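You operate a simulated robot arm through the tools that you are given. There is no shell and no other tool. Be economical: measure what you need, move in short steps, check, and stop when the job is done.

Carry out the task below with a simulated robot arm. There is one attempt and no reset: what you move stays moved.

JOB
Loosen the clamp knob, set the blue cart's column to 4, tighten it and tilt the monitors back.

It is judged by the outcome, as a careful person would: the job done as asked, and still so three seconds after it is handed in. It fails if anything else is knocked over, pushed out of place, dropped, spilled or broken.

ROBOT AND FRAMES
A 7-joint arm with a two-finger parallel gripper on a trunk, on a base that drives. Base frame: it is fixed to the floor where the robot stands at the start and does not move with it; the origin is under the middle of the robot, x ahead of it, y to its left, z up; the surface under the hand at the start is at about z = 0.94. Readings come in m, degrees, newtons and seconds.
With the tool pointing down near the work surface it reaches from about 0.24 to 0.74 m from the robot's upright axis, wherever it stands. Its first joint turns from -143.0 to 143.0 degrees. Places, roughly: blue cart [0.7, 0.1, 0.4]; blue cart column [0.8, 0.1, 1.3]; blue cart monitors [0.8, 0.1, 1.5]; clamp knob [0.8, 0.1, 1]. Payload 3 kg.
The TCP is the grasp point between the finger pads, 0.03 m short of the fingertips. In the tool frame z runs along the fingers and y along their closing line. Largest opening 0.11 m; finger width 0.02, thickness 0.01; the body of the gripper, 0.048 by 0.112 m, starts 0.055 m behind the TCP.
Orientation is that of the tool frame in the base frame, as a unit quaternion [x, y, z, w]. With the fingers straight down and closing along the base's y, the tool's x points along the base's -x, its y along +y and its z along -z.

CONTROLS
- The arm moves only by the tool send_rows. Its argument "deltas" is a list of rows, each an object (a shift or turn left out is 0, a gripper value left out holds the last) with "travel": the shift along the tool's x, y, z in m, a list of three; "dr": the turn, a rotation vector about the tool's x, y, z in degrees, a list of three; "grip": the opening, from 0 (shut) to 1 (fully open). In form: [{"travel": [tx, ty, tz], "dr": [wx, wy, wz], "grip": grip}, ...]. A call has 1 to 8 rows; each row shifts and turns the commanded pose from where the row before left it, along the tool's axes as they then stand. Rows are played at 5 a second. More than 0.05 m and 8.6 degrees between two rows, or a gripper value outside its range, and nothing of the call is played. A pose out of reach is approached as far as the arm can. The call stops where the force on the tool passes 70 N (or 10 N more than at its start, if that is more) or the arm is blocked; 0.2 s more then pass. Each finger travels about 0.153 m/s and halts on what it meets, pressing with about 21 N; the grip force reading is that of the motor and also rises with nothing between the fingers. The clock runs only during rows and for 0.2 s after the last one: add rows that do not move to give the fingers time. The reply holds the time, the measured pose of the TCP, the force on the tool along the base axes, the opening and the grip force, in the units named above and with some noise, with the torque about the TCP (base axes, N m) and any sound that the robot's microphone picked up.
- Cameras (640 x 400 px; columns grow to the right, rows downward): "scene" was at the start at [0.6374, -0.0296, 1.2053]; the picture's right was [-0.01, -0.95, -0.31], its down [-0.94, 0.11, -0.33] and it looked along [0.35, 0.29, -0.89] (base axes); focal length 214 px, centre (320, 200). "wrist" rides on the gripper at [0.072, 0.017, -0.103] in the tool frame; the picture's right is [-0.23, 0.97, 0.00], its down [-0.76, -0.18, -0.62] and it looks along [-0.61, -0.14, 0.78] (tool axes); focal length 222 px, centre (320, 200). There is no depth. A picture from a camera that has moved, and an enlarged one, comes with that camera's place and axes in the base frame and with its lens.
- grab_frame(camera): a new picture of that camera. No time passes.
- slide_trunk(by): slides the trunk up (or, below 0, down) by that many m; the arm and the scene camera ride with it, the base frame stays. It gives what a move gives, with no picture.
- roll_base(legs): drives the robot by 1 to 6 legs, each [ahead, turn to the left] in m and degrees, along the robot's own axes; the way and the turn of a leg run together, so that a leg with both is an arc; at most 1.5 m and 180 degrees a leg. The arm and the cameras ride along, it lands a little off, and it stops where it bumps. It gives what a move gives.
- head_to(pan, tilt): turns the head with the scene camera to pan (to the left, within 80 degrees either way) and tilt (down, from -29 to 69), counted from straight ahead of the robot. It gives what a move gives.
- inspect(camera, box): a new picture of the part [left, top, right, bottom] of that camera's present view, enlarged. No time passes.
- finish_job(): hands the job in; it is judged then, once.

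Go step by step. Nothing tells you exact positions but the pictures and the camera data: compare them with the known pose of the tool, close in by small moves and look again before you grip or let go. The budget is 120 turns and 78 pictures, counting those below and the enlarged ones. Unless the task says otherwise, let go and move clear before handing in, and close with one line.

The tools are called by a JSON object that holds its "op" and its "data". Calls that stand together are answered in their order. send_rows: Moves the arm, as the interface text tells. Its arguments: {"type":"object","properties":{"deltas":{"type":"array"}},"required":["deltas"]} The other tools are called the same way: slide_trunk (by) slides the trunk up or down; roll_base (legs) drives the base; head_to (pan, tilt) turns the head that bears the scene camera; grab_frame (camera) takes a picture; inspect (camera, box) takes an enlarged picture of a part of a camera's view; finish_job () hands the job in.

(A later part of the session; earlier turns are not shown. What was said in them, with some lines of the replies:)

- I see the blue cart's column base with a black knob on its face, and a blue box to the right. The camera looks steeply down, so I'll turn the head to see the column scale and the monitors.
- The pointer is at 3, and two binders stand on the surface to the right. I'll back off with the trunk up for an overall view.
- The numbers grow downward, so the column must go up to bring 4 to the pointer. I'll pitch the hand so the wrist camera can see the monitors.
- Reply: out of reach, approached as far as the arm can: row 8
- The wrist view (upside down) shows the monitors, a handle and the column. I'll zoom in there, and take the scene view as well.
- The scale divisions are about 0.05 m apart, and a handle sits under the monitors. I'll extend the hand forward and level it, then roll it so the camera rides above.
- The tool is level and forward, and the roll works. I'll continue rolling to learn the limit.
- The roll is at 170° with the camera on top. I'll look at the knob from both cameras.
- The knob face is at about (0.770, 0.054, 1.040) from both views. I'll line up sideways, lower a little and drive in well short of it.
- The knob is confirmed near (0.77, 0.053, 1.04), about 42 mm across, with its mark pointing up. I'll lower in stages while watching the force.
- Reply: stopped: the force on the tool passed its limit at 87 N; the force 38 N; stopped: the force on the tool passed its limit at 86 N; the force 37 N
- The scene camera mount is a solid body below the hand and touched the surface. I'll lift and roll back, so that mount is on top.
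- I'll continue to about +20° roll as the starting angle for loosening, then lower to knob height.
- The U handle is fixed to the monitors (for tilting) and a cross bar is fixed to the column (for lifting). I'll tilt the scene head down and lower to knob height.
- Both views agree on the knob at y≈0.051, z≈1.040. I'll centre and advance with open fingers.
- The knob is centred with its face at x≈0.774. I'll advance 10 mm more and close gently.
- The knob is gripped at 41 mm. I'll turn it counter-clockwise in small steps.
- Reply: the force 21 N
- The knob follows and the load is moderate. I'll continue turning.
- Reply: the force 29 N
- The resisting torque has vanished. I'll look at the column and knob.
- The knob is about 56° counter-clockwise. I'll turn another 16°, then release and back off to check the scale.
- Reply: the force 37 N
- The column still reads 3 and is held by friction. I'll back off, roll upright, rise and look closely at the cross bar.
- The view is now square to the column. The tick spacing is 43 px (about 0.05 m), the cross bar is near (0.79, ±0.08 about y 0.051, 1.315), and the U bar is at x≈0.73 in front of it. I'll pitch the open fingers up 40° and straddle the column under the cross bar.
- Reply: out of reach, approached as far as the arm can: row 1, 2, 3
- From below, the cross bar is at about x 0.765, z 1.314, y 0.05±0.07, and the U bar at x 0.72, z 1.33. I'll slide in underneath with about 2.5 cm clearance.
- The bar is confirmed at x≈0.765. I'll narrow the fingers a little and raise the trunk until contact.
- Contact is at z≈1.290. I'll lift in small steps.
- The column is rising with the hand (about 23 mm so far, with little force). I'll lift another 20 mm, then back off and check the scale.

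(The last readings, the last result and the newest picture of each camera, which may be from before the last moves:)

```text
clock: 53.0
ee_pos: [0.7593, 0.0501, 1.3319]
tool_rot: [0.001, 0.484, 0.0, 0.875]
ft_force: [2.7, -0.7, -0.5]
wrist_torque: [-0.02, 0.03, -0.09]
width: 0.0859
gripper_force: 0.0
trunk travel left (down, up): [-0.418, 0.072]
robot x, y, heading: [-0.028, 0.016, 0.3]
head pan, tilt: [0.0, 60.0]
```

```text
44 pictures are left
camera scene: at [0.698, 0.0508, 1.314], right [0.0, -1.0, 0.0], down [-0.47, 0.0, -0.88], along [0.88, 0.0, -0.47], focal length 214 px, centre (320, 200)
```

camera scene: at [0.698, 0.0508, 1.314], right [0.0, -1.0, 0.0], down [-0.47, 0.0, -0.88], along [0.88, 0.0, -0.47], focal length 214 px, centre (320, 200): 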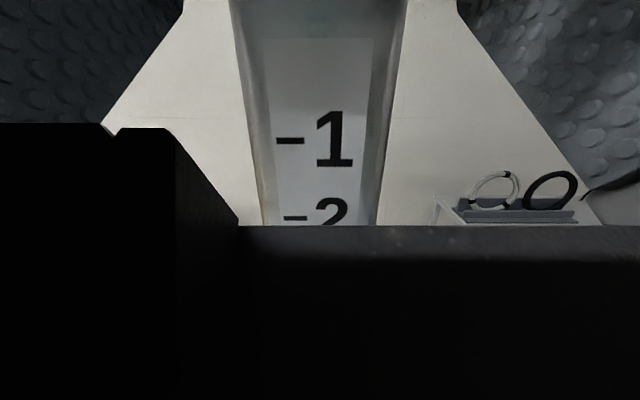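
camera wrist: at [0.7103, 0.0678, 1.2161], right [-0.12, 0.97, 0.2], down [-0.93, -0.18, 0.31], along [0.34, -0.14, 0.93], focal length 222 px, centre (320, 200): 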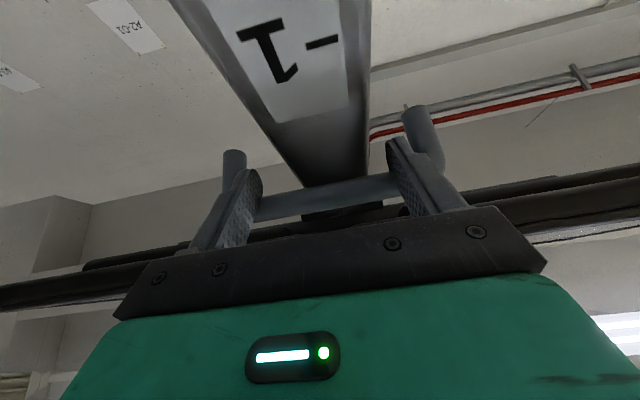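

The column is up about 42 mm and holding. I'll drop clear, back off and read the scale.

{"op": "slide_trunk", "data": {"by": -0.03}}

{"op": "send_rows", "data": {"deltas": [{"travel": [-0.0249, 0, -0.0399]}, {"travel": [-0.0249, 0, -0.0399]}, {"travel": [-0.0249, 0, -0.0399]}]}}

{"op": "slide_trunk", "data": {"by": -0.13}}

{"op": "head_to", "data": {"pan": 0, "tilt": 32}}

{"op": "grab_frame", "data": {"camera": "scene"}}

{"op": "inspect", "data": {"camera": "scene", "box": [240, 150, 400, 250]}}

```text
clock: 53.8
ee_pos: [0.76, 0.0509, 1.3017]
tool_rot: [0.001, 0.485, 0.001, 0.874]
ft_force: [0.1, 0.1, -0.4]
wrist_torque: [-0.01, 0.0, -0.01]
width: 0.0857
gripper_force: 0.0
trunk travel left (down, up): [-0.388, 0.102]
robot x, y, heading: [-0.0233, 0.0153, 0.5]
head pan, tilt: [0.0, 60.0]
```

```text
clock: 54.6
ee_pos: [0.6182, 0.0508, 1.3027]
tool_rot: [0.001, 0.485, 0.002, 0.875]
ft_force: [0.0, -0.1, -0.6]
wrist_torque: [0.0, -0.04, -0.01]
width: 0.0859
gripper_force: 0.0
trunk travel left (down, up): [-0.388, 0.102]
robot x, y, heading: [-0.0248, 0.0153, 0.4]
head pan, tilt: [0.0, 60.0]
```

```text
clock: 56.2
ee_pos: [0.6187, 0.0509, 1.173]
tool_rot: [0.001, 0.485, 0.001, 0.875]
ft_force: [0.5, 0.0, 0.6]
wrist_torque: [0.01, -0.03, -0.01]
width: 0.0856
gripper_force: 0.0
trunk travel left (down, up): [-0.258, 0.232]
robot x, y, heading: [-0.0266, 0.0121, 0.5]
head pan, tilt: [0.0, 60.0]
```

```text
clock: 57.1
ee_pos: [0.6182, 0.0508, 1.1749]
tool_rot: [0.001, 0.484, 0.001, 0.875]
ft_force: [0.1, 0.0, -1.2]
wrist_torque: [0.0, 0.03, -0.01]
width: 0.0856
gripper_force: 0.1
trunk travel left (down, up): [-0.258, 0.232]
robot x, y, heading: [-0.0243, 0.011, 0.4]
head pan, tilt: [0.0, 32.0]
```

```text
43 pictures are left
camera scene: at [0.5554, 0.0514, 1.1999], right [0.0, -1.0, 0.0], down [0.0, 0.0, -1.0], along [1.0, 0.0, 0.0], focal length 214 px, centre (320, 200)
```

scene: 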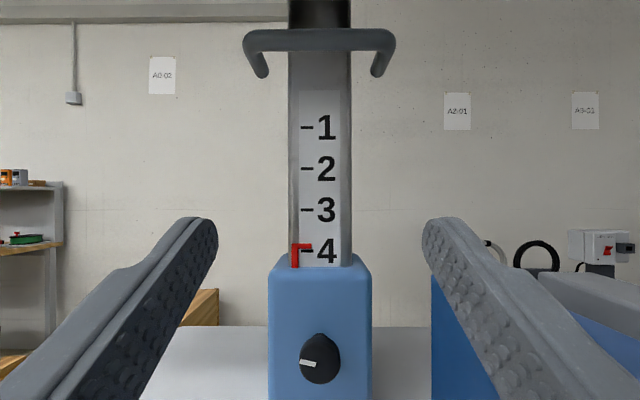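

```text
4.00 times, centred on (320, 200) of scene
camera zoom: at [0.5554, 0.0514, 1.1999], right [0.0, -1.0, 0.0], down [0.0, 0.0, -1.0], along [1.0, 0.0, 0.0], focal length 858 px, centre (320, 200)
```

zoom: 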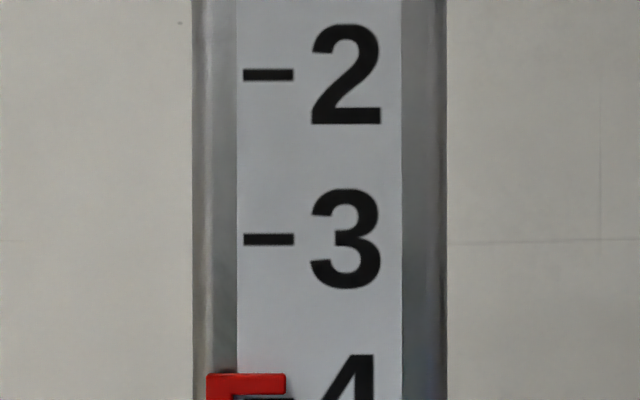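

The 4 is nearly at the pointer. I'll zoom in on it.

{"op": "inspect", "data": {"camera": "scene", "box": [280, 200, 360, 270]}}

```text
5.71 times, centred on (320, 235) of scene
camera zoom: at [0.5554, 0.0514, 1.1999], right [0.0, -1.0, 0.0], down [0.0, 0.0, -1.0], along [1.0, 0.0, 0.0], focal length 1226 px, centre (320, 0)
```

zoom: 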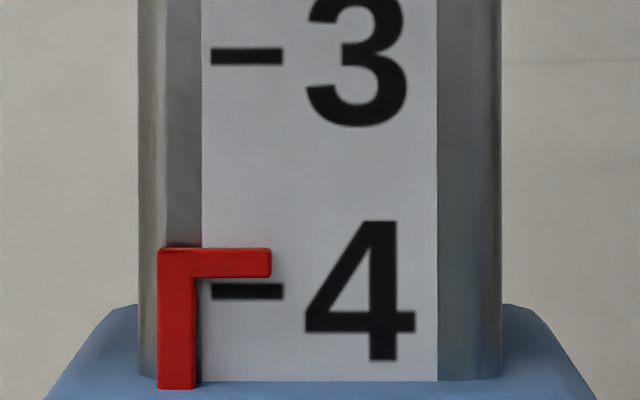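

Still a few millimetres low. To avoid parallax I'll bring the camera to the pointer's height and measure.

{"op": "slide_trunk", "data": {"by": -0.05}}

{"op": "inspect", "data": {"camera": "scene", "box": [280, 150, 360, 220]}}

```text
clock: 58.0
ee_pos: [0.6183, 0.0511, 1.1229]
tool_rot: [0.002, 0.485, 0.001, 0.874]
ft_force: [0.5, -0.2, 0.7]
wrist_torque: [0.02, 0.01, -0.01]
width: 0.0858
gripper_force: 0.1
trunk travel left (down, up): [-0.208, 0.282]
robot x, y, heading: [-0.025, 0.015, 0.2]
head pan, tilt: [0.0, 32.0]
```

```text
5.71 times, centred on (320, 185) of scene
camera zoom: at [0.5553, 0.0514, 1.1501], right [0.0, -1.0, 0.0], down [0.0, 0.0, -1.0], along [1.0, 0.0, 0.0], focal length 1226 px, centre (320, 286)
```

zoom: 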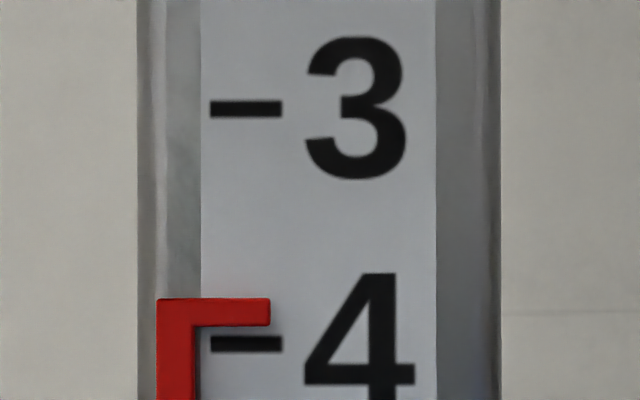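

The needed lift is 33/236 of a division, about 7.0 mm. I'll go back in and lift exactly that much.

{"op": "head_to", "data": {"pan": 0, "tilt": 60}}

{"op": "slide_trunk", "data": {"by": 0.18}}

{"op": "send_rows", "data": {"deltas": [{"travel": [0.0249, 0, 0.0399]}, {"travel": [0.0249, 0, 0.0399]}, {"travel": [0.0249, 0, 0.0399]}, {}]}}

{"op": "slide_trunk", "data": {"by": 0.028}}

{"op": "slide_trunk", "data": {"by": 0.009}}

```text
clock: 59.0
ee_pos: [0.6188, 0.052, 1.1227]
tool_rot: [0.001, 0.485, 0.001, 0.874]
ft_force: [0.1, 0.2, -0.3]
wrist_torque: [-0.02, -0.03, 0.01]
width: 0.0858
gripper_force: 0.0
trunk travel left (down, up): [-0.208, 0.282]
robot x, y, heading: [-0.0273, 0.0121, 0.3]
head pan, tilt: [0.0, 60.0]
```

```text
clock: 61.0
ee_pos: [0.6192, 0.0515, 1.3029]
tool_rot: [0.001, 0.484, 0.001, 0.875]
ft_force: [0.0, -0.9, 0.1]
wrist_torque: [0.0, -0.01, -0.01]
width: 0.0858
gripper_force: 0.1
trunk travel left (down, up): [-0.388, 0.102]
robot x, y, heading: [-0.0245, 0.0096, 0.7]
head pan, tilt: [0.0, 60.0]
```

```text
clock: 62.0
ee_pos: [0.761, 0.0516, 1.3034]
tool_rot: [0.002, 0.485, 0.0, 0.875]
ft_force: [0.4, -1.2, -0.2]
wrist_torque: [0.02, -0.02, 0.0]
width: 0.0854
gripper_force: 0.1
trunk travel left (down, up): [-0.388, 0.102]
robot x, y, heading: [-0.0276, 0.0143, 0.6]
head pan, tilt: [0.0, 60.0]
```

```text
clock: 62.7
ee_pos: [0.7601, 0.0503, 1.3331]
tool_rot: [0.001, 0.485, 0.001, 0.875]
ft_force: [-0.6, -0.2, -0.3]
wrist_torque: [0.02, -0.01, 0.0]
width: 0.0858
gripper_force: 0.1
trunk travel left (down, up): [-0.416, 0.074]
robot x, y, heading: [-0.0303, 0.0121, 0.4]
head pan, tilt: [0.0, 60.0]
```

```text
clock: 63.3
ee_pos: [0.7617, 0.0514, 1.3419]
tool_rot: [0.001, 0.484, 0.0, 0.875]
ft_force: [3.4, 0.3, -2.6]
wrist_torque: [-0.08, 0.1, -0.2]
width: 0.0859
gripper_force: 0.2
trunk travel left (down, up): [-0.425, 0.065]
robot x, y, heading: [-0.0311, 0.0155, 0.4]
head pan, tilt: [0.0, 60.0]
```

The lift is done. I'll drop clear, back off and re-measure at pointer height.

{"op": "slide_trunk", "data": {"by": -0.04}}

{"op": "send_rows", "data": {"deltas": [{"travel": [-0.0249, 0, -0.0399]}, {"travel": [-0.0249, 0, -0.0399]}, {"travel": [-0.0249, 0, -0.0399]}]}}

{"op": "slide_trunk", "data": {"by": -0.18}}

{"op": "head_to", "data": {"pan": 0, "tilt": 32}}

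{"op": "inspect", "data": {"camera": "scene", "box": [280, 150, 360, 220]}}

```text
clock: 64.1
ee_pos: [0.7597, 0.0506, 1.3012]
tool_rot: [0.001, 0.484, 0.001, 0.875]
ft_force: [0.2, -0.1, -0.5]
wrist_torque: [-0.03, 0.01, 0.0]
width: 0.0857
gripper_force: 0.1
trunk travel left (down, up): [-0.385, 0.105]
robot x, y, heading: [-0.0255, 0.0113, 0.6]
head pan, tilt: [0.0, 60.0]
```

```text
clock: 64.9
ee_pos: [0.6195, 0.0522, 1.3013]
tool_rot: [0.0, 0.485, 0.002, 0.875]
ft_force: [0.3, -0.6, -0.4]
wrist_torque: [-0.04, -0.02, 0.02]
width: 0.086
gripper_force: 0.1
trunk travel left (down, up): [-0.385, 0.105]
robot x, y, heading: [-0.0256, 0.019, 0.4]
head pan, tilt: [0.0, 60.0]
```

```text
clock: 66.9
ee_pos: [0.6195, 0.0511, 1.1207]
tool_rot: [0.001, 0.484, 0.001, 0.875]
ft_force: [0.1, -1.1, 0.1]
wrist_torque: [0.02, -0.03, 0.02]
width: 0.0859
gripper_force: 0.0
trunk travel left (down, up): [-0.205, 0.285]
robot x, y, heading: [-0.0248, 0.0164, 0.6]
head pan, tilt: [0.0, 60.0]
```

```text
clock: 67.8
ee_pos: [0.6198, 0.0517, 1.1223]
tool_rot: [0.001, 0.485, 0.001, 0.875]
ft_force: [-0.4, 0.1, -0.7]
wrist_torque: [0.04, -0.01, -0.03]
width: 0.0856
gripper_force: 0.1
trunk travel left (down, up): [-0.205, 0.285]
robot x, y, heading: [-0.0297, 0.0142, 0.8]
head pan, tilt: [0.0, 32.0]
```

```text
5.71 times, centred on (320, 185) of scene
camera zoom: at [0.5562, 0.0514, 1.1474], right [0.0, -1.0, 0.0], down [0.0, 0.0, -1.0], along [1.0, 0.0, 0.0], focal length 1226 px, centre (320, 286)
```

zoom: 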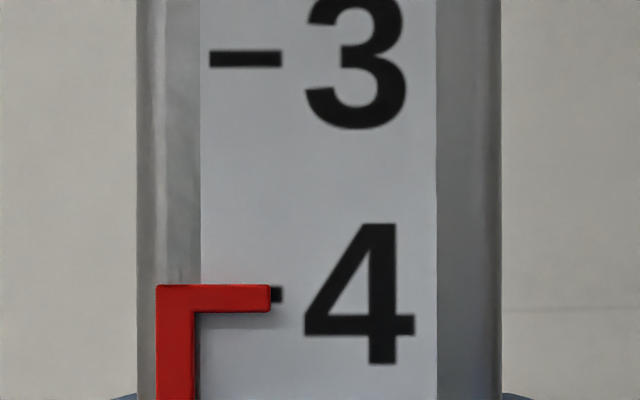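

The tick is within about 1 mm of the pointer, and 4 is set. Next I'll level the hand (slightly nose-down to clear the surface), roll to −52° and return to the knob.

{"op": "send_rows", "data": {"deltas": [{"dr": [0, 8, 0]}, {"dr": [0, 8, 0]}, {"dr": [0, 8, 0]}, {"dr": [0, 8, 0]}, {"dr": [0, 3.5, 0]}, {}]}}

{"op": "send_rows", "data": {"deltas": [{"dr": [0, 0, -8.5]}, {"dr": [0, 0, -8.5]}, {"dr": [0, 0, -8.5]}, {"dr": [0, 0, -8.5]}, {"dr": [0, 0, -8.5]}, {"dr": [0, 0, -8.5]}]}}

{"op": "head_to", "data": {"pan": 0, "tilt": 45}}

{"op": "slide_trunk", "data": {"by": -0.08}}

{"op": "grab_frame", "data": {"camera": "scene"}}

{"op": "grab_frame", "data": {"camera": "wrist"}}

```text
clock: 69.2
ee_pos: [0.6197, 0.0516, 1.1209]
tool_rot: [0.0, 0.728, 0.002, 0.685]
ft_force: [-0.4, -0.4, -0.2]
wrist_torque: [0.04, 0.02, 0.0]
width: 0.0856
gripper_force: 0.2
trunk travel left (down, up): [-0.205, 0.285]
robot x, y, heading: [-0.0286, 0.0142, 0.3]
head pan, tilt: [0.0, 32.0]
```

```text
clock: 70.6
ee_pos: [0.6192, 0.0517, 1.1203]
tool_rot: [-0.314, 0.658, -0.294, 0.619]
ft_force: [-0.1, -0.5, 0.1]
wrist_torque: [-0.03, 0.0, 0.0]
width: 0.0859
gripper_force: 0.0
trunk travel left (down, up): [-0.205, 0.285]
robot x, y, heading: [-0.0265, 0.0133, 0.8]
head pan, tilt: [0.0, 32.0]
```

```text
clock: 71.4
ee_pos: [0.6198, 0.0527, 1.1206]
tool_rot: [-0.312, 0.658, -0.294, 0.619]
ft_force: [-0.1, 0.7, 0.2]
wrist_torque: [-0.01, -0.04, -0.04]
width: 0.086
gripper_force: 0.1
trunk travel left (down, up): [-0.205, 0.285]
robot x, y, heading: [-0.0248, 0.0148, 0.4]
head pan, tilt: [0.0, 45.0]
```

```text
clock: 72.5
ee_pos: [0.6185, 0.0514, 1.0408]
tool_rot: [-0.312, 0.658, -0.294, 0.619]
ft_force: [-0.5, 0.4, 0.2]
wrist_torque: [-0.02, 0.02, -0.01]
width: 0.0858
gripper_force: 0.0
trunk travel left (down, up): [-0.125, 0.365]
robot x, y, heading: [-0.0254, 0.0151, 0.4]
head pan, tilt: [0.0, 45.0]
```

```text
38 pictures are left
camera scene: at [0.574, 0.0816, 1.067], right [0.05, -0.63, 0.77], down [-0.73, -0.55, -0.4], along [0.68, -0.55, -0.49], focal length 214 px, centre (320, 200)
```

scene: 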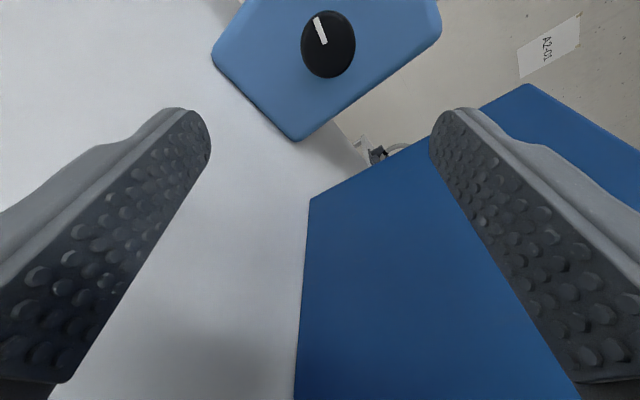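

```text
37 pictures are left
camera wrist: at [0.5117, 0.0056, 0.9883], right [-0.04, 0.79, -0.61], down [-0.58, 0.48, 0.66], along [0.81, 0.38, 0.44], focal length 222 px, centre (320, 200)
```

wrist: 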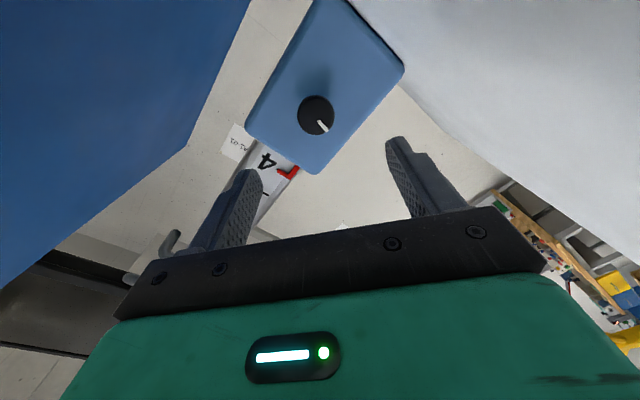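

The column reads 4 and the knob is lined up. I'll advance to the knob with small height compensation and grip it.

{"op": "send_rows", "data": {"deltas": [{"travel": [-0.0018, -0.0023, 0.045]}, {"travel": [-0.0018, -0.0023, 0.045]}, {"travel": [-0.0012, -0.0015, 0.03]}, {"travel": [-0.0007, -0.0007, 0.0155]}, {}]}}

{"op": "grab_frame", "data": {"camera": "scene"}}

```text
clock: 73.8
ee_pos: [0.7555, 0.0508, 1.0397]
tool_rot: [-0.313, 0.658, -0.293, 0.619]
ft_force: [0.0, 0.1, -0.3]
wrist_torque: [0.02, 0.0, 0.03]
width: 0.0856
gripper_force: 0.0
trunk travel left (down, up): [-0.125, 0.365]
robot x, y, heading: [-0.0262, 0.0123, 0.3]
head pan, tilt: [0.0, 45.0]
```

```text
36 pictures are left
camera scene: at [0.7099, 0.0814, 1.066], right [0.05, -0.63, 0.77], down [-0.73, -0.55, -0.4], along [0.68, -0.55, -0.49], focal length 214 px, centre (320, 200)
```

scene: 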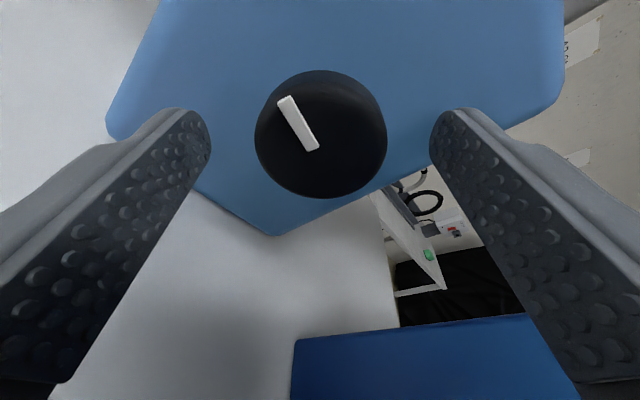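

{"op": "send_rows", "data": {"deltas": [{"travel": [0, 0, 0.009]}, {"grip": 0.2}, {"grip": 0.0}, {}, {}]}}

{"op": "send_rows", "data": {"deltas": [{"dr": [0, 0, 8]}, {"dr": [0, 0, 8]}, {"dr": [0, 0, 8]}, {"dr": [0, 0, 8]}]}}

{"op": "send_rows", "data": {"deltas": [{"dr": [0, 0, 8]}, {"dr": [0, 0, 8]}, {"dr": [0, 0, 8]}]}}

```text
clock: 75.0
ee_pos: [0.7646, 0.0523, 1.0402]
tool_rot: [-0.312, 0.658, -0.295, 0.619]
ft_force: [7.3, -0.3, 6.8]
wrist_torque: [0.01, 0.3, -0.23]
width: 0.0411
gripper_force: 45.0
trunk travel left (down, up): [-0.125, 0.365]
robot x, y, heading: [-0.0246, 0.0116, 0.6]
head pan, tilt: [0.0, 45.0]
```

```text
clock: 76.0
ee_pos: [0.7635, 0.052, 1.0401]
tool_rot: [-0.119, 0.719, -0.112, 0.676]
ft_force: [-0.8, 0.2, -0.7]
wrist_torque: [0.0, -0.22, 0.37]
width: 0.0409
gripper_force: 45.5
trunk travel left (down, up): [-0.125, 0.365]
robot x, y, heading: [-0.0252, 0.014, 0.6]
head pan, tilt: [0.0, 45.0]
```

```text
clock: 76.8
ee_pos: [0.7624, 0.052, 1.0394]
tool_rot: [0.032, 0.728, 0.032, 0.684]
ft_force: [-3.6, 7.8, -2.9]
wrist_torque: [-0.01, -0.18, 0.71]
width: 0.0414
gripper_force: 45.1
trunk travel left (down, up): [-0.125, 0.365]
robot x, y, heading: [-0.0241, 0.017, 0.4]
head pan, tilt: [0.0, 45.0]
```

{"op": "send_rows", "data": {"deltas": [{"dr": [0, 0, 7]}, {"dr": [0, 0, 7]}]}}

{"op": "grab_frame", "data": {"camera": "scene"}}

```text
clock: 77.3
ee_pos: [0.7628, 0.0532, 1.039]
tool_rot: [0.122, 0.719, 0.114, 0.675]
ft_force: [-3.2, 9.3, -3.9]
wrist_torque: [-0.02, 0.22, 0.38]
width: 0.0413
gripper_force: 45.1
trunk travel left (down, up): [-0.125, 0.365]
robot x, y, heading: [-0.0268, 0.0099, 0.7]
head pan, tilt: [0.0, 45.0]
```

```text
35 pictures are left
camera scene: at [0.7197, 0.0394, 1.0783], right [-0.02, -0.94, -0.33], down [-0.75, 0.23, -0.62], along [0.66, 0.23, -0.71], focal length 214 px, centre (320, 200)
```

scene: 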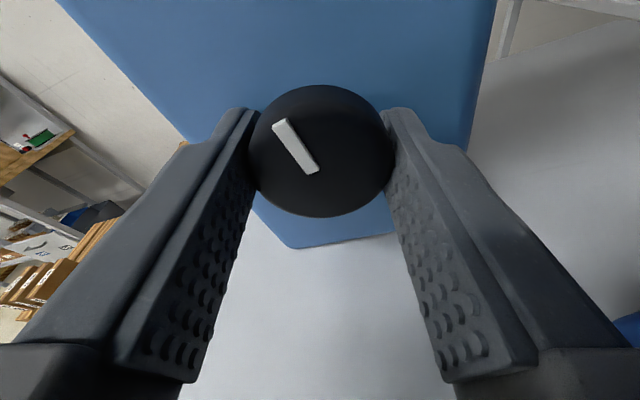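

{"op": "send_rows", "data": {"deltas": [{"dr": [0, 0, 7]}, {"dr": [0, 0, 7]}, {}]}}

{"op": "grab_frame", "data": {"camera": "scene"}}

```text
clock: 78.2
ee_pos: [0.7636, 0.0518, 1.0409]
tool_rot: [0.208, 0.698, 0.195, 0.657]
ft_force: [0.6, 6.4, 0.8]
wrist_torque: [-0.91, -0.16, -0.06]
width: 0.0411
gripper_force: 45.1
trunk travel left (down, up): [-0.125, 0.365]
robot x, y, heading: [-0.0263, 0.0149, 0.3]
head pan, tilt: [0.0, 45.0]
```

```text
34 pictures are left
camera scene: at [0.7195, 0.0302, 1.0753], right [-0.03, -0.84, -0.55], down [-0.74, 0.39, -0.55], along [0.67, 0.39, -0.63], focal length 214 px, centre (320, 200)
```

scene: 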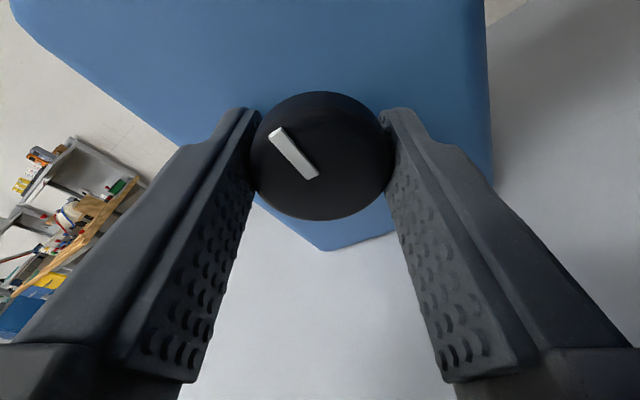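

The tightening torque has risen to 0.9 N·m and the knob is stopping. I'll turn a little more to make sure it's home.

{"op": "send_rows", "data": {"deltas": [{"dr": [0, 0, 6]}, {"dr": [0, 0, 6]}, {}]}}

{"op": "grab_frame", "data": {"camera": "scene"}}

```text
clock: 79.0
ee_pos: [0.7653, 0.0517, 1.0406]
tool_rot: [0.28, 0.672, 0.264, 0.633]
ft_force: [0.8, 3.8, 1.6]
wrist_torque: [-0.73, -0.05, -0.31]
width: 0.0411
gripper_force: 45.4
trunk travel left (down, up): [-0.125, 0.365]
robot x, y, heading: [-0.0231, 0.0136, 0.6]
head pan, tilt: [0.0, 45.0]
```

```text
33 pictures are left
camera scene: at [0.7192, 0.0238, 1.0701], right [-0.04, -0.7, -0.71], down [-0.74, 0.5, -0.46], along [0.68, 0.5, -0.54], focal length 214 px, centre (320, 200)
```

scene: 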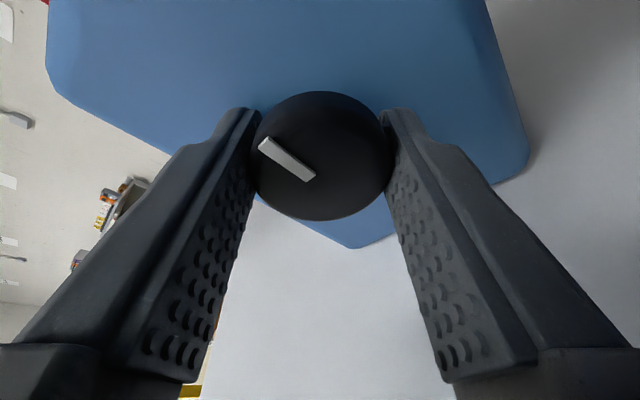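

The jaws now slip with the mark at its original upright spot, so the knob is at its stop. I'll release, back off, and look at the whole column and monitors.

{"op": "send_rows", "data": {"deltas": [{"grip": 0.8}, {}, {"travel": [0, 0, -0.03]}, {"travel": [0, 0, -0.05]}, {"travel": [0, 0, -0.05]}, {"travel": [0, 0, -0.03]}, {"dr": [0, 0, -8.5]}, {"dr": [0, 0, -8.5]}]}}

{"op": "slide_trunk", "data": {"by": 0.1}}

{"op": "send_rows", "data": {"deltas": [{"dr": [0, 0, -8.5]}, {"dr": [0, 0, -8.5]}, {"dr": [0, 0, -8.5]}, {"dr": [0, -3.5, 0]}]}}

{"op": "head_to", "data": {"pan": 0, "tilt": 0}}

{"op": "grab_frame", "data": {"camera": "scene"}}

```text
clock: 80.8
ee_pos: [0.6047, 0.0521, 1.05]
tool_rot: [0.177, 0.707, 0.167, 0.664]
ft_force: [0.7, -0.3, -0.6]
wrist_torque: [0.01, -0.03, -0.02]
width: 0.0883
gripper_force: 0.2
trunk travel left (down, up): [-0.125, 0.365]
robot x, y, heading: [-0.0251, 0.0136, 0.8]
head pan, tilt: [0.0, 45.0]
```

```text
clock: 82.1
ee_pos: [0.6042, 0.0508, 1.1499]
tool_rot: [0.178, 0.707, 0.166, 0.664]
ft_force: [0.3, 0.2, -0.1]
wrist_torque: [0.06, -0.01, -0.03]
width: 0.0879
gripper_force: 0.1
trunk travel left (down, up): [-0.225, 0.265]
robot x, y, heading: [-0.0253, 0.0146, 0.8]
head pan, tilt: [0.0, 45.0]
```

```text
clock: 83.1
ee_pos: [0.6047, 0.0509, 1.1495]
tool_rot: [0.016, 0.707, 0.015, 0.707]
ft_force: [-0.3, -1.2, -0.2]
wrist_torque: [-0.03, 0.0, 0.02]
width: 0.0878
gripper_force: 0.1
trunk travel left (down, up): [-0.225, 0.265]
robot x, y, heading: [-0.0254, 0.0174, 0.4]
head pan, tilt: [0.0, 45.0]
```

```text
clock: 84.2
ee_pos: [0.6039, 0.0502, 1.1508]
tool_rot: [0.017, 0.707, 0.015, 0.707]
ft_force: [0.2, -0.4, 0.2]
wrist_torque: [-0.01, 0.02, -0.02]
width: 0.0879
gripper_force: 0.0
trunk travel left (down, up): [-0.225, 0.265]
robot x, y, heading: [-0.0274, 0.0144, 0.3]
head pan, tilt: [0.0, 0.0]
```

```text
32 pictures are left
camera scene: at [0.5666, 0.0463, 1.2586], right [0.0, -1.0, -0.05], down [0.0, 0.05, -1.0], along [1.0, 0.0, 0.0], focal length 214 px, centre (320, 200)
```

scene: 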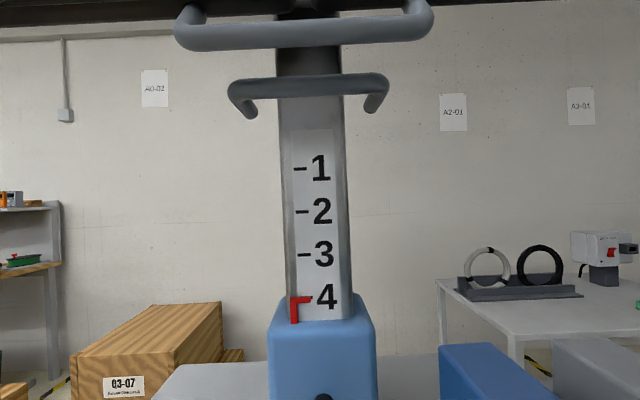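

The scale reads 4 and is holding. Now the U handle: it should be at about x 0.722, z 1.38. I'll rise, roll 90° so the jaws close vertically, and look.

{"op": "slide_trunk", "data": {"by": 0.23}}

{"op": "send_rows", "data": {"deltas": [{"dr": [0, 0, 8.5]}, {"dr": [0, 0, 8.5]}, {"dr": [0, 0, 8.5]}, {"dr": [0, 0, 8.5]}, {"dr": [0, 0, 8.5]}, {"dr": [0, 0, 8.5]}, {"dr": [0, 0, 8.5]}, {"dr": [0, 0, 8.5]}]}}

{"op": "send_rows", "data": {"deltas": [{"dr": [0, 0, 8.5]}, {"dr": [0, 0, 8.5]}, {"dr": [0, 0, 3.6]}]}}

{"op": "head_to", "data": {"pan": 0, "tilt": 30}}

{"op": "grab_frame", "data": {"camera": "scene"}}

{"op": "grab_frame", "data": {"camera": "wrist"}}

```text
clock: 86.6
ee_pos: [0.6052, 0.0517, 1.3794]
tool_rot: [0.018, 0.707, 0.015, 0.707]
ft_force: [0.0, 0.7, -0.4]
wrist_torque: [0.01, -0.01, 0.05]
width: 0.0878
gripper_force: 0.0
trunk travel left (down, up): [-0.455, 0.035]
robot x, y, heading: [-0.0264, 0.0166, 0.5]
head pan, tilt: [0.0, 0.0]
```

```text
clock: 88.4
ee_pos: [0.6041, 0.0501, 1.381]
tool_rot: [0.411, 0.576, 0.41, 0.576]
ft_force: [0.5, -0.5, 0.4]
wrist_torque: [-0.04, 0.01, -0.01]
width: 0.0878
gripper_force: 0.1
trunk travel left (down, up): [-0.455, 0.035]
robot x, y, heading: [-0.0288, 0.013, 0.8]
head pan, tilt: [0.0, 0.0]
```

```text
clock: 89.2
ee_pos: [0.6043, 0.0516, 1.38]
tool_rot: [0.506, 0.494, 0.506, 0.495]
ft_force: [-0.4, -0.5, -0.3]
wrist_torque: [0.0, 0.01, 0.02]
width: 0.0879
gripper_force: 0.0
trunk travel left (down, up): [-0.455, 0.035]
robot x, y, heading: [-0.0269, 0.0106, 0.8]
head pan, tilt: [0.0, 0.0]
```

```text
clock: 90.2
ee_pos: [0.6043, 0.0511, 1.3802]
tool_rot: [0.506, 0.494, 0.505, 0.495]
ft_force: [0.3, -0.1, -0.1]
wrist_torque: [-0.04, 0.01, -0.03]
width: 0.0879
gripper_force: 0.1
trunk travel left (down, up): [-0.455, 0.035]
robot x, y, heading: [-0.0259, 0.0152, 0.4]
head pan, tilt: [0.0, 30.0]
```

```text
31 pictures are left
camera scene: at [0.5668, -0.0105, 1.3775], right [0.0, 0.02, -1.0], down [-0.5, 0.87, 0.02], along [0.87, 0.5, 0.01], focal length 214 px, centre (320, 200)
```

scene: 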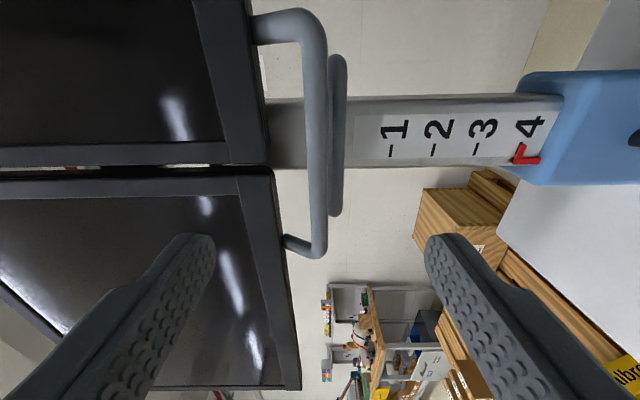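

```text
30 pictures are left
camera wrist: at [0.5007, 0.1232, 1.3986], right [0.0, -0.25, 0.97], down [-0.62, -0.76, -0.19], along [0.78, -0.61, -0.15], focal length 222 px, centre (320, 200)
```

wrist: 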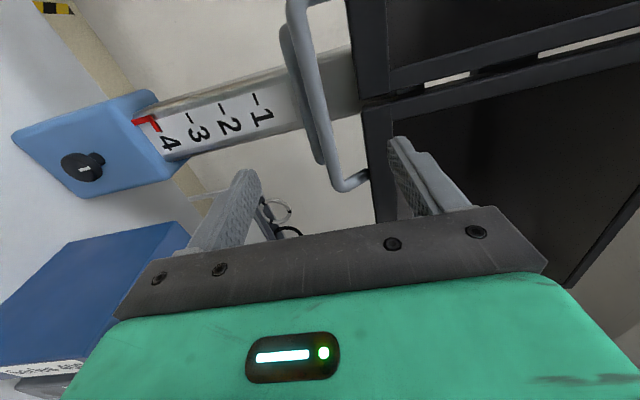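

The bar is at z≈1.38 with about 4 cm between it and the monitors' bottom edge. I'll narrow the jaws to 50 mm and slide them around the bar.

{"op": "send_rows", "data": {"deltas": [{"grip": 0.46}, {}, {"travel": [0, 0, 0.04]}, {"travel": [0, 0, 0.04]}, {"travel": [0, 0, 0.015]}]}}

{"op": "grab_frame", "data": {"camera": "wrist"}}

{"op": "grab_frame", "data": {"camera": "scene"}}

```text
clock: 91.4
ee_pos: [0.6993, 0.0511, 1.3811]
tool_rot: [0.506, 0.494, 0.505, 0.495]
ft_force: [-0.5, -0.1, 0.5]
wrist_torque: [-0.01, 0.01, 0.01]
width: 0.0504
gripper_force: 0.1
trunk travel left (down, up): [-0.455, 0.035]
robot x, y, heading: [-0.0269, 0.0153, 0.5]
head pan, tilt: [0.0, 30.0]
```

```text
29 pictures are left
camera wrist: at [0.5961, 0.1234, 1.3988], right [0.0, -0.25, 0.97], down [-0.62, -0.76, -0.19], along [0.78, -0.61, -0.15], focal length 222 px, centre (320, 200)
```

wrist: 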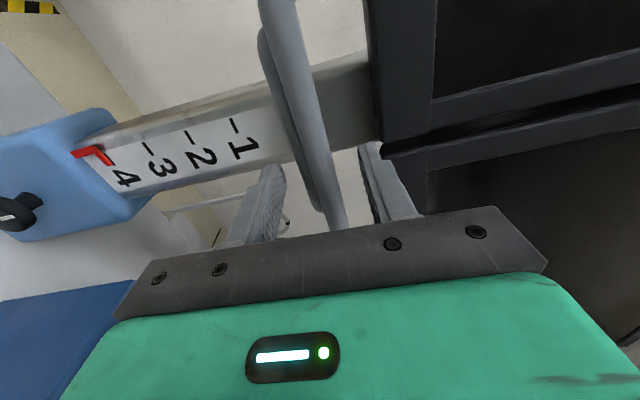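

```text
28 pictures are left
camera scene: at [0.6623, -0.0103, 1.3777], right [0.0, 0.02, -1.0], down [-0.5, 0.87, 0.02], along [0.87, 0.5, 0.01], focal length 214 px, centre (320, 200)
```

scene: 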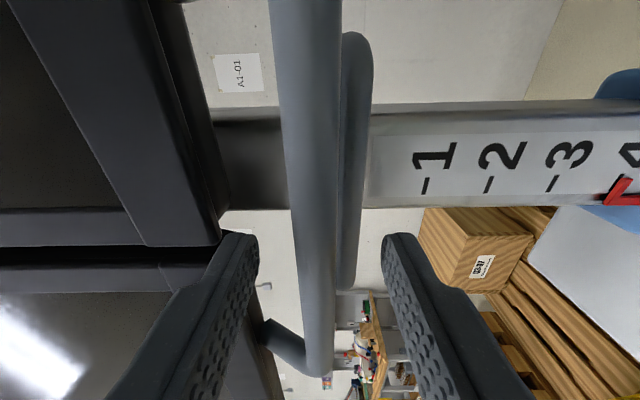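

The jaws straddle the bar. I'll advance 18 mm and close.

{"op": "send_rows", "data": {"deltas": [{"travel": [0, 0, 0.01]}, {"travel": [0, 0, 0.008]}, {"grip": 0.25}, {"grip": 0.0}, {}, {}]}}

{"op": "grab_frame", "data": {"camera": "scene"}}

```text
clock: 92.8
ee_pos: [0.7177, 0.0502, 1.3821]
tool_rot: [0.505, 0.493, 0.505, 0.497]
ft_force: [22.0, 3.7, 39.9]
wrist_torque: [-0.98, -0.04, 0.68]
width: 0.0161
gripper_force: 44.7
trunk travel left (down, up): [-0.455, 0.035]
robot x, y, heading: [-0.0246, 0.012, 0.4]
head pan, tilt: [0.0, 30.0]
```

```text
27 pictures are left
camera scene: at [0.6799, -0.0109, 1.3798], right [0.0, 0.02, -1.0], down [-0.5, 0.87, 0.01], along [0.87, 0.5, 0.01], focal length 214 px, centre (320, 200)
```

scene: 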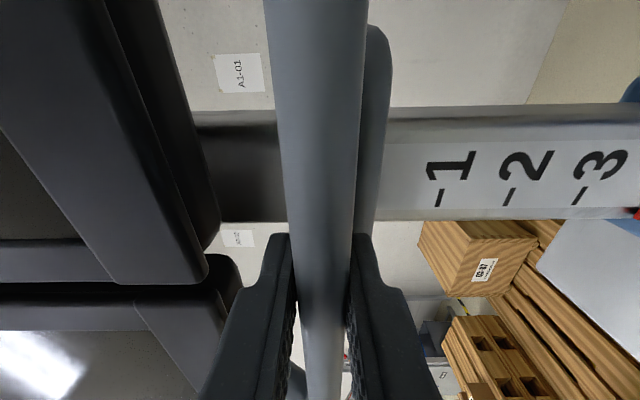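

The bar is gripped with slight vertical preload. I'll relieve it, then pull gently back and up along the tilt arc.

{"op": "send_rows", "data": {"deltas": [{"travel": [0, 0.002, 0]}, {"travel": [0, 0.002, -0.005]}, {"travel": [0, 0.002, -0.005]}]}}

```text
clock: 93.6
ee_pos: [0.7098, 0.051, 1.385]
tool_rot: [0.507, 0.494, 0.504, 0.494]
ft_force: [14.7, -1.2, 12.2]
wrist_torque: [-0.85, -0.06, -0.11]
width: 0.0164
gripper_force: 45.0
trunk travel left (down, up): [-0.455, 0.035]
robot x, y, heading: [-0.0243, 0.0165, 0.6]
head pan, tilt: [0.0, 30.0]
```

{"op": "send_rows", "data": {"deltas": [{"travel": [0, 0.004, -0.01]}, {"travel": [0, 0.004, -0.01]}, {}]}}

{"op": "grab_frame", "data": {"camera": "scene"}}

{"op": "grab_frame", "data": {"camera": "wrist"}}

```text
clock: 94.4
ee_pos: [0.6907, 0.0504, 1.3894]
tool_rot: [0.508, 0.495, 0.505, 0.493]
ft_force: [0.7, -4.1, -23.0]
wrist_torque: [-0.88, 0.17, -0.27]
width: 0.0164
gripper_force: 45.0
trunk travel left (down, up): [-0.455, 0.035]
robot x, y, heading: [-0.0271, 0.0142, 0.7]
head pan, tilt: [0.0, 30.0]
```

```text
26 pictures are left
camera scene: at [0.6518, -0.0107, 1.3881], right [-0.01, 0.02, -1.0], down [-0.5, 0.87, 0.02], along [0.87, 0.5, 0.01], focal length 214 px, centre (320, 200)
```

scene: 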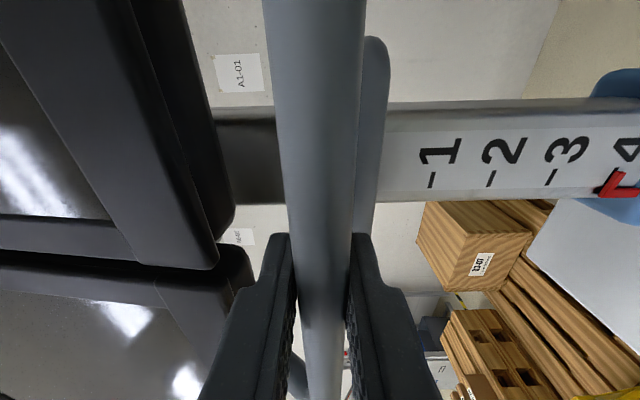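

```text
25 pictures are left
camera wrist: at [0.5857, 0.1228, 1.4098], right [0.01, -0.25, 0.97], down [-0.63, -0.76, -0.19], along [0.78, -0.6, -0.16], focal length 222 px, centre (320, 200)
```

wrist: 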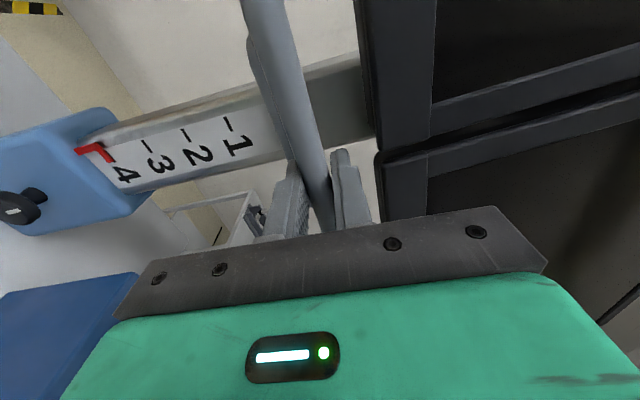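

The monitors are tilting with the handle. I'll continue, with less upward motion.

{"op": "send_rows", "data": {"deltas": [{"travel": [0, 0.0, -0.01]}, {"travel": [0, 0.001, -0.01]}, {}]}}

{"op": "send_rows", "data": {"deltas": [{"travel": [0, 0.002, -0.01]}, {}]}}

```text
clock: 95.2
ee_pos: [0.6695, 0.0514, 1.3993]
tool_rot: [0.504, 0.493, 0.505, 0.498]
ft_force: [30.1, 6.3, 37.3]
wrist_torque: [-0.97, -0.07, 0.97]
width: 0.016
gripper_force: 45.3
trunk travel left (down, up): [-0.455, 0.035]
robot x, y, heading: [-0.0303, 0.0162, 0.2]
head pan, tilt: [0.0, 30.0]
```

```text
clock: 95.6
ee_pos: [0.6618, 0.0507, 1.4014]
tool_rot: [0.502, 0.492, 0.506, 0.499]
ft_force: [8.8, 3.6, 1.8]
wrist_torque: [-0.96, 0.0, 0.33]
width: 0.0162
gripper_force: 45.0
trunk travel left (down, up): [-0.455, 0.035]
robot x, y, heading: [-0.0259, 0.0125, 0.6]
head pan, tilt: [0.0, 30.0]
stopped in row 1: the force on the tool passed its limit at 78 N (the readings are from after the stop); the commanded pose is now the measured one
```

The force limit stopped the pull. I'll look to see how far they have tilted.

{"op": "grab_frame", "data": {"camera": "wrist"}}

{"op": "send_rows", "data": {"deltas": [{"travel": [0, 0.004, -0.005]}, {}]}}

```text
24 pictures are left
camera wrist: at [0.5572, 0.123, 1.4183], right [-0.01, -0.24, 0.97], down [-0.62, -0.76, -0.2], along [0.78, -0.61, -0.14], focal length 222 px, centre (320, 200)
```

wrist: 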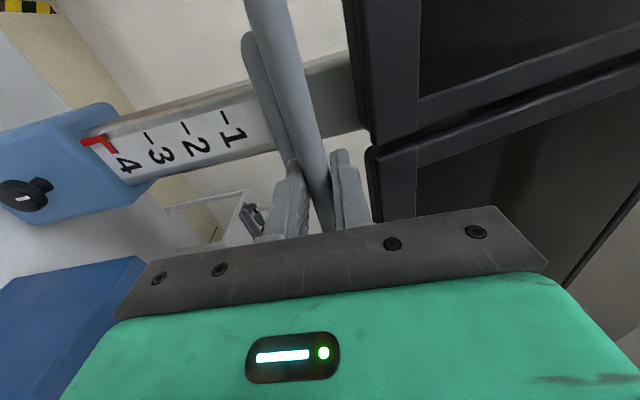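

```text
clock: 96.2
ee_pos: [0.6565, 0.0495, 1.4046]
tool_rot: [0.504, 0.492, 0.506, 0.499]
ft_force: [7.5, 3.6, -7.0]
wrist_torque: [-0.9, 0.09, 0.04]
width: 0.0162
gripper_force: 45.2
trunk travel left (down, up): [-0.455, 0.035]
robot x, y, heading: [-0.0245, 0.0137, 0.5]
head pan, tilt: [0.0, 30.0]
```

With a steeper arc it moves freely. I'll continue in small steps.

{"op": "send_rows", "data": {"deltas": [{"travel": [0, 0.004, -0.006]}, {"travel": [0, 0.004, -0.006]}, {}]}}

{"op": "send_rows", "data": {"deltas": [{"travel": [0, 0.005, -0.006]}, {}]}}

```text
clock: 97.0
ee_pos: [0.6449, 0.0503, 1.4111]
tool_rot: [0.504, 0.494, 0.504, 0.498]
ft_force: [-1.5, 3.9, -28.8]
wrist_torque: [-0.98, 0.34, 0.26]
width: 0.0161
gripper_force: 45.4
trunk travel left (down, up): [-0.455, 0.035]
robot x, y, heading: [-0.0258, 0.0155, 0.7]
head pan, tilt: [0.0, 30.0]
```

```text
clock: 97.6
ee_pos: [0.6432, 0.0515, 1.4122]
tool_rot: [0.506, 0.494, 0.504, 0.496]
ft_force: [20.1, 2.4, -67.0]
wrist_torque: [-1.01, 0.53, -0.19]
width: 0.0162
gripper_force: 44.6
trunk travel left (down, up): [-0.455, 0.035]
robot x, y, heading: [-0.0276, 0.0152, 0.4]
head pan, tilt: [0.0, 30.0]
```

The upward force is high now and it barely moved. I'll relax and test a gentle pure pull.

{"op": "send_rows", "data": {"deltas": [{"travel": [0, -0.004, 0]}, {"travel": [0, 0, -0.003]}, {}]}}

```text
clock: 98.4
ee_pos: [0.6442, 0.0514, 1.4117]
tool_rot: [0.503, 0.493, 0.505, 0.499]
ft_force: [32.6, 4.6, -19.7]
wrist_torque: [-0.94, 0.04, 0.17]
width: 0.0158
gripper_force: 45.3
trunk travel left (down, up): [-0.455, 0.035]
robot x, y, heading: [-0.0298, 0.0156, 0.5]
head pan, tilt: [0.0, 30.0]
```

It's at its stop, about 22° back. I'll relax the load, release and back out straight.

{"op": "send_rows", "data": {"deltas": [{"travel": [0, -0.0015, 0.003]}, {"grip": 0.3}, {"grip": 0.4}, {}, {"travel": [0, 0, -0.02]}, {"travel": [0, 0, -0.04]}, {"travel": [0, 0, -0.04]}]}}

{"op": "roll_base", "data": {"legs": [[-0.3, 0]]}}

{"op": "head_to", "data": {"pan": 0, "tilt": 0}}

{"op": "grab_frame", "data": {"camera": "scene"}}

{"op": "grab_frame", "data": {"camera": "wrist"}}

```text
clock: 100.0
ee_pos: [0.5764, 0.049, 1.4128]
tool_rot: [0.503, 0.491, 0.506, 0.5]
ft_force: [0.3, 0.0, 0.0]
wrist_torque: [-0.01, 0.04, -0.04]
width: 0.0437
gripper_force: 0.1
out of reach, approached as far as the arm can: row 7
trunk travel left (down, up): [-0.455, 0.035]
robot x, y, heading: [-0.0247, 0.0143, 0.5]
head pan, tilt: [0.0, 30.0]
```

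```text
clock: 102.0
ee_pos: [0.275, 0.0454, 1.4114]
tool_rot: [0.504, 0.491, 0.505, 0.5]
ft_force: [0.2, 0.1, 0.7]
wrist_torque: [-0.01, 0.0, 0.0]
width: 0.044
gripper_force: 0.1
trunk travel left (down, up): [-0.455, 0.035]
robot x, y, heading: [-0.3264, 0.0127, 0.3]
head pan, tilt: [0.0, 30.0]
```

```text
clock: 103.0
ee_pos: [0.2757, 0.0457, 1.4136]
tool_rot: [0.503, 0.491, 0.506, 0.5]
ft_force: [-0.1, -0.4, 0.2]
wrist_torque: [-0.01, 0.01, 0.02]
width: 0.044
gripper_force: 0.0
trunk travel left (down, up): [-0.455, 0.035]
robot x, y, heading: [-0.33, 0.0131, 0.3]
head pan, tilt: [0.0, 0.0]
```

```text
23 pictures are left
camera scene: at [0.2363, -0.0639, 1.4092], right [0.01, 0.02, -1.0], down [0.01, 1.0, 0.02], along [1.0, -0.01, 0.01], focal length 214 px, centre (320, 200)
```

scene: 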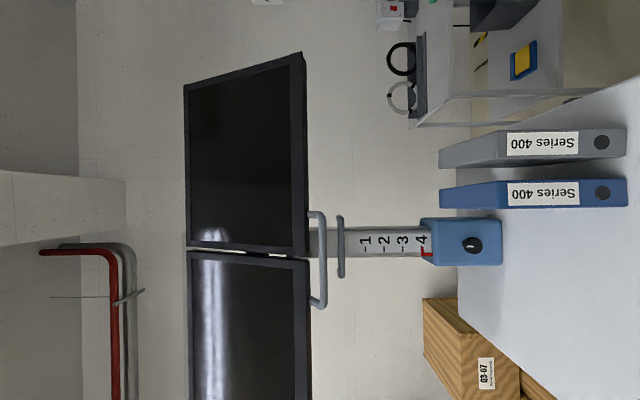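

```text
22 pictures are left
camera wrist: at [0.1715, 0.1184, 1.43], right [-0.01, -0.24, 0.97], down [-0.63, -0.75, -0.2], along [0.78, -0.61, -0.14], focal length 222 px, centre (320, 200)
```

wrist: 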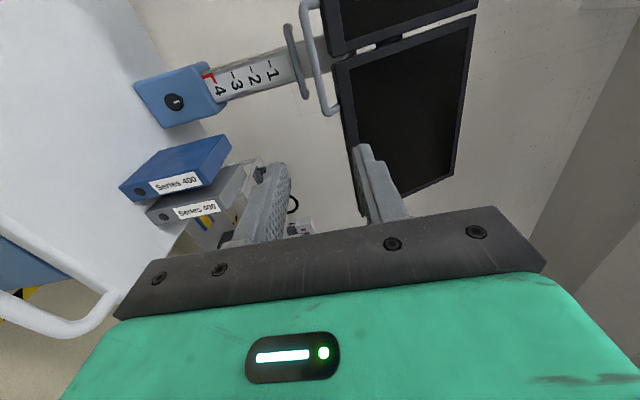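

The monitors stayed tilted back, the handle is still raised, and the binders are in place. One last zoom on the scale and knob.

{"op": "inspect", "data": {"camera": "scene", "box": [350, 205, 510, 285]}}

```text
4.00 times, centred on (430, 245) of scene
camera zoom: at [0.2363, -0.0639, 1.4092], right [0.01, 0.02, -1.0], down [0.01, 1.0, 0.02], along [1.0, -0.01, 0.01], focal length 858 px, centre (-120, 20)
```

zoom: 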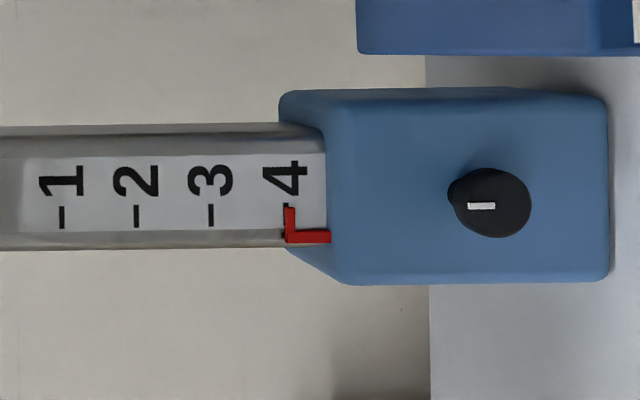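

The scale reads 4 at the pointer, the knob is back at its tight position, and the hand is clear, so I'm handing in.

{"op": "finish_job", "data": {}}

```text
The job is handed in.
```

I loosened the clamp knob, raised the column to 4 (within about 1 mm), tightened the knob to its stop, and tilted the monitors back about 22°, as far as they go. Early on, the camera mounts on the hand touched the cart's top; in the later pictures I saw nothing moved or knocked over.
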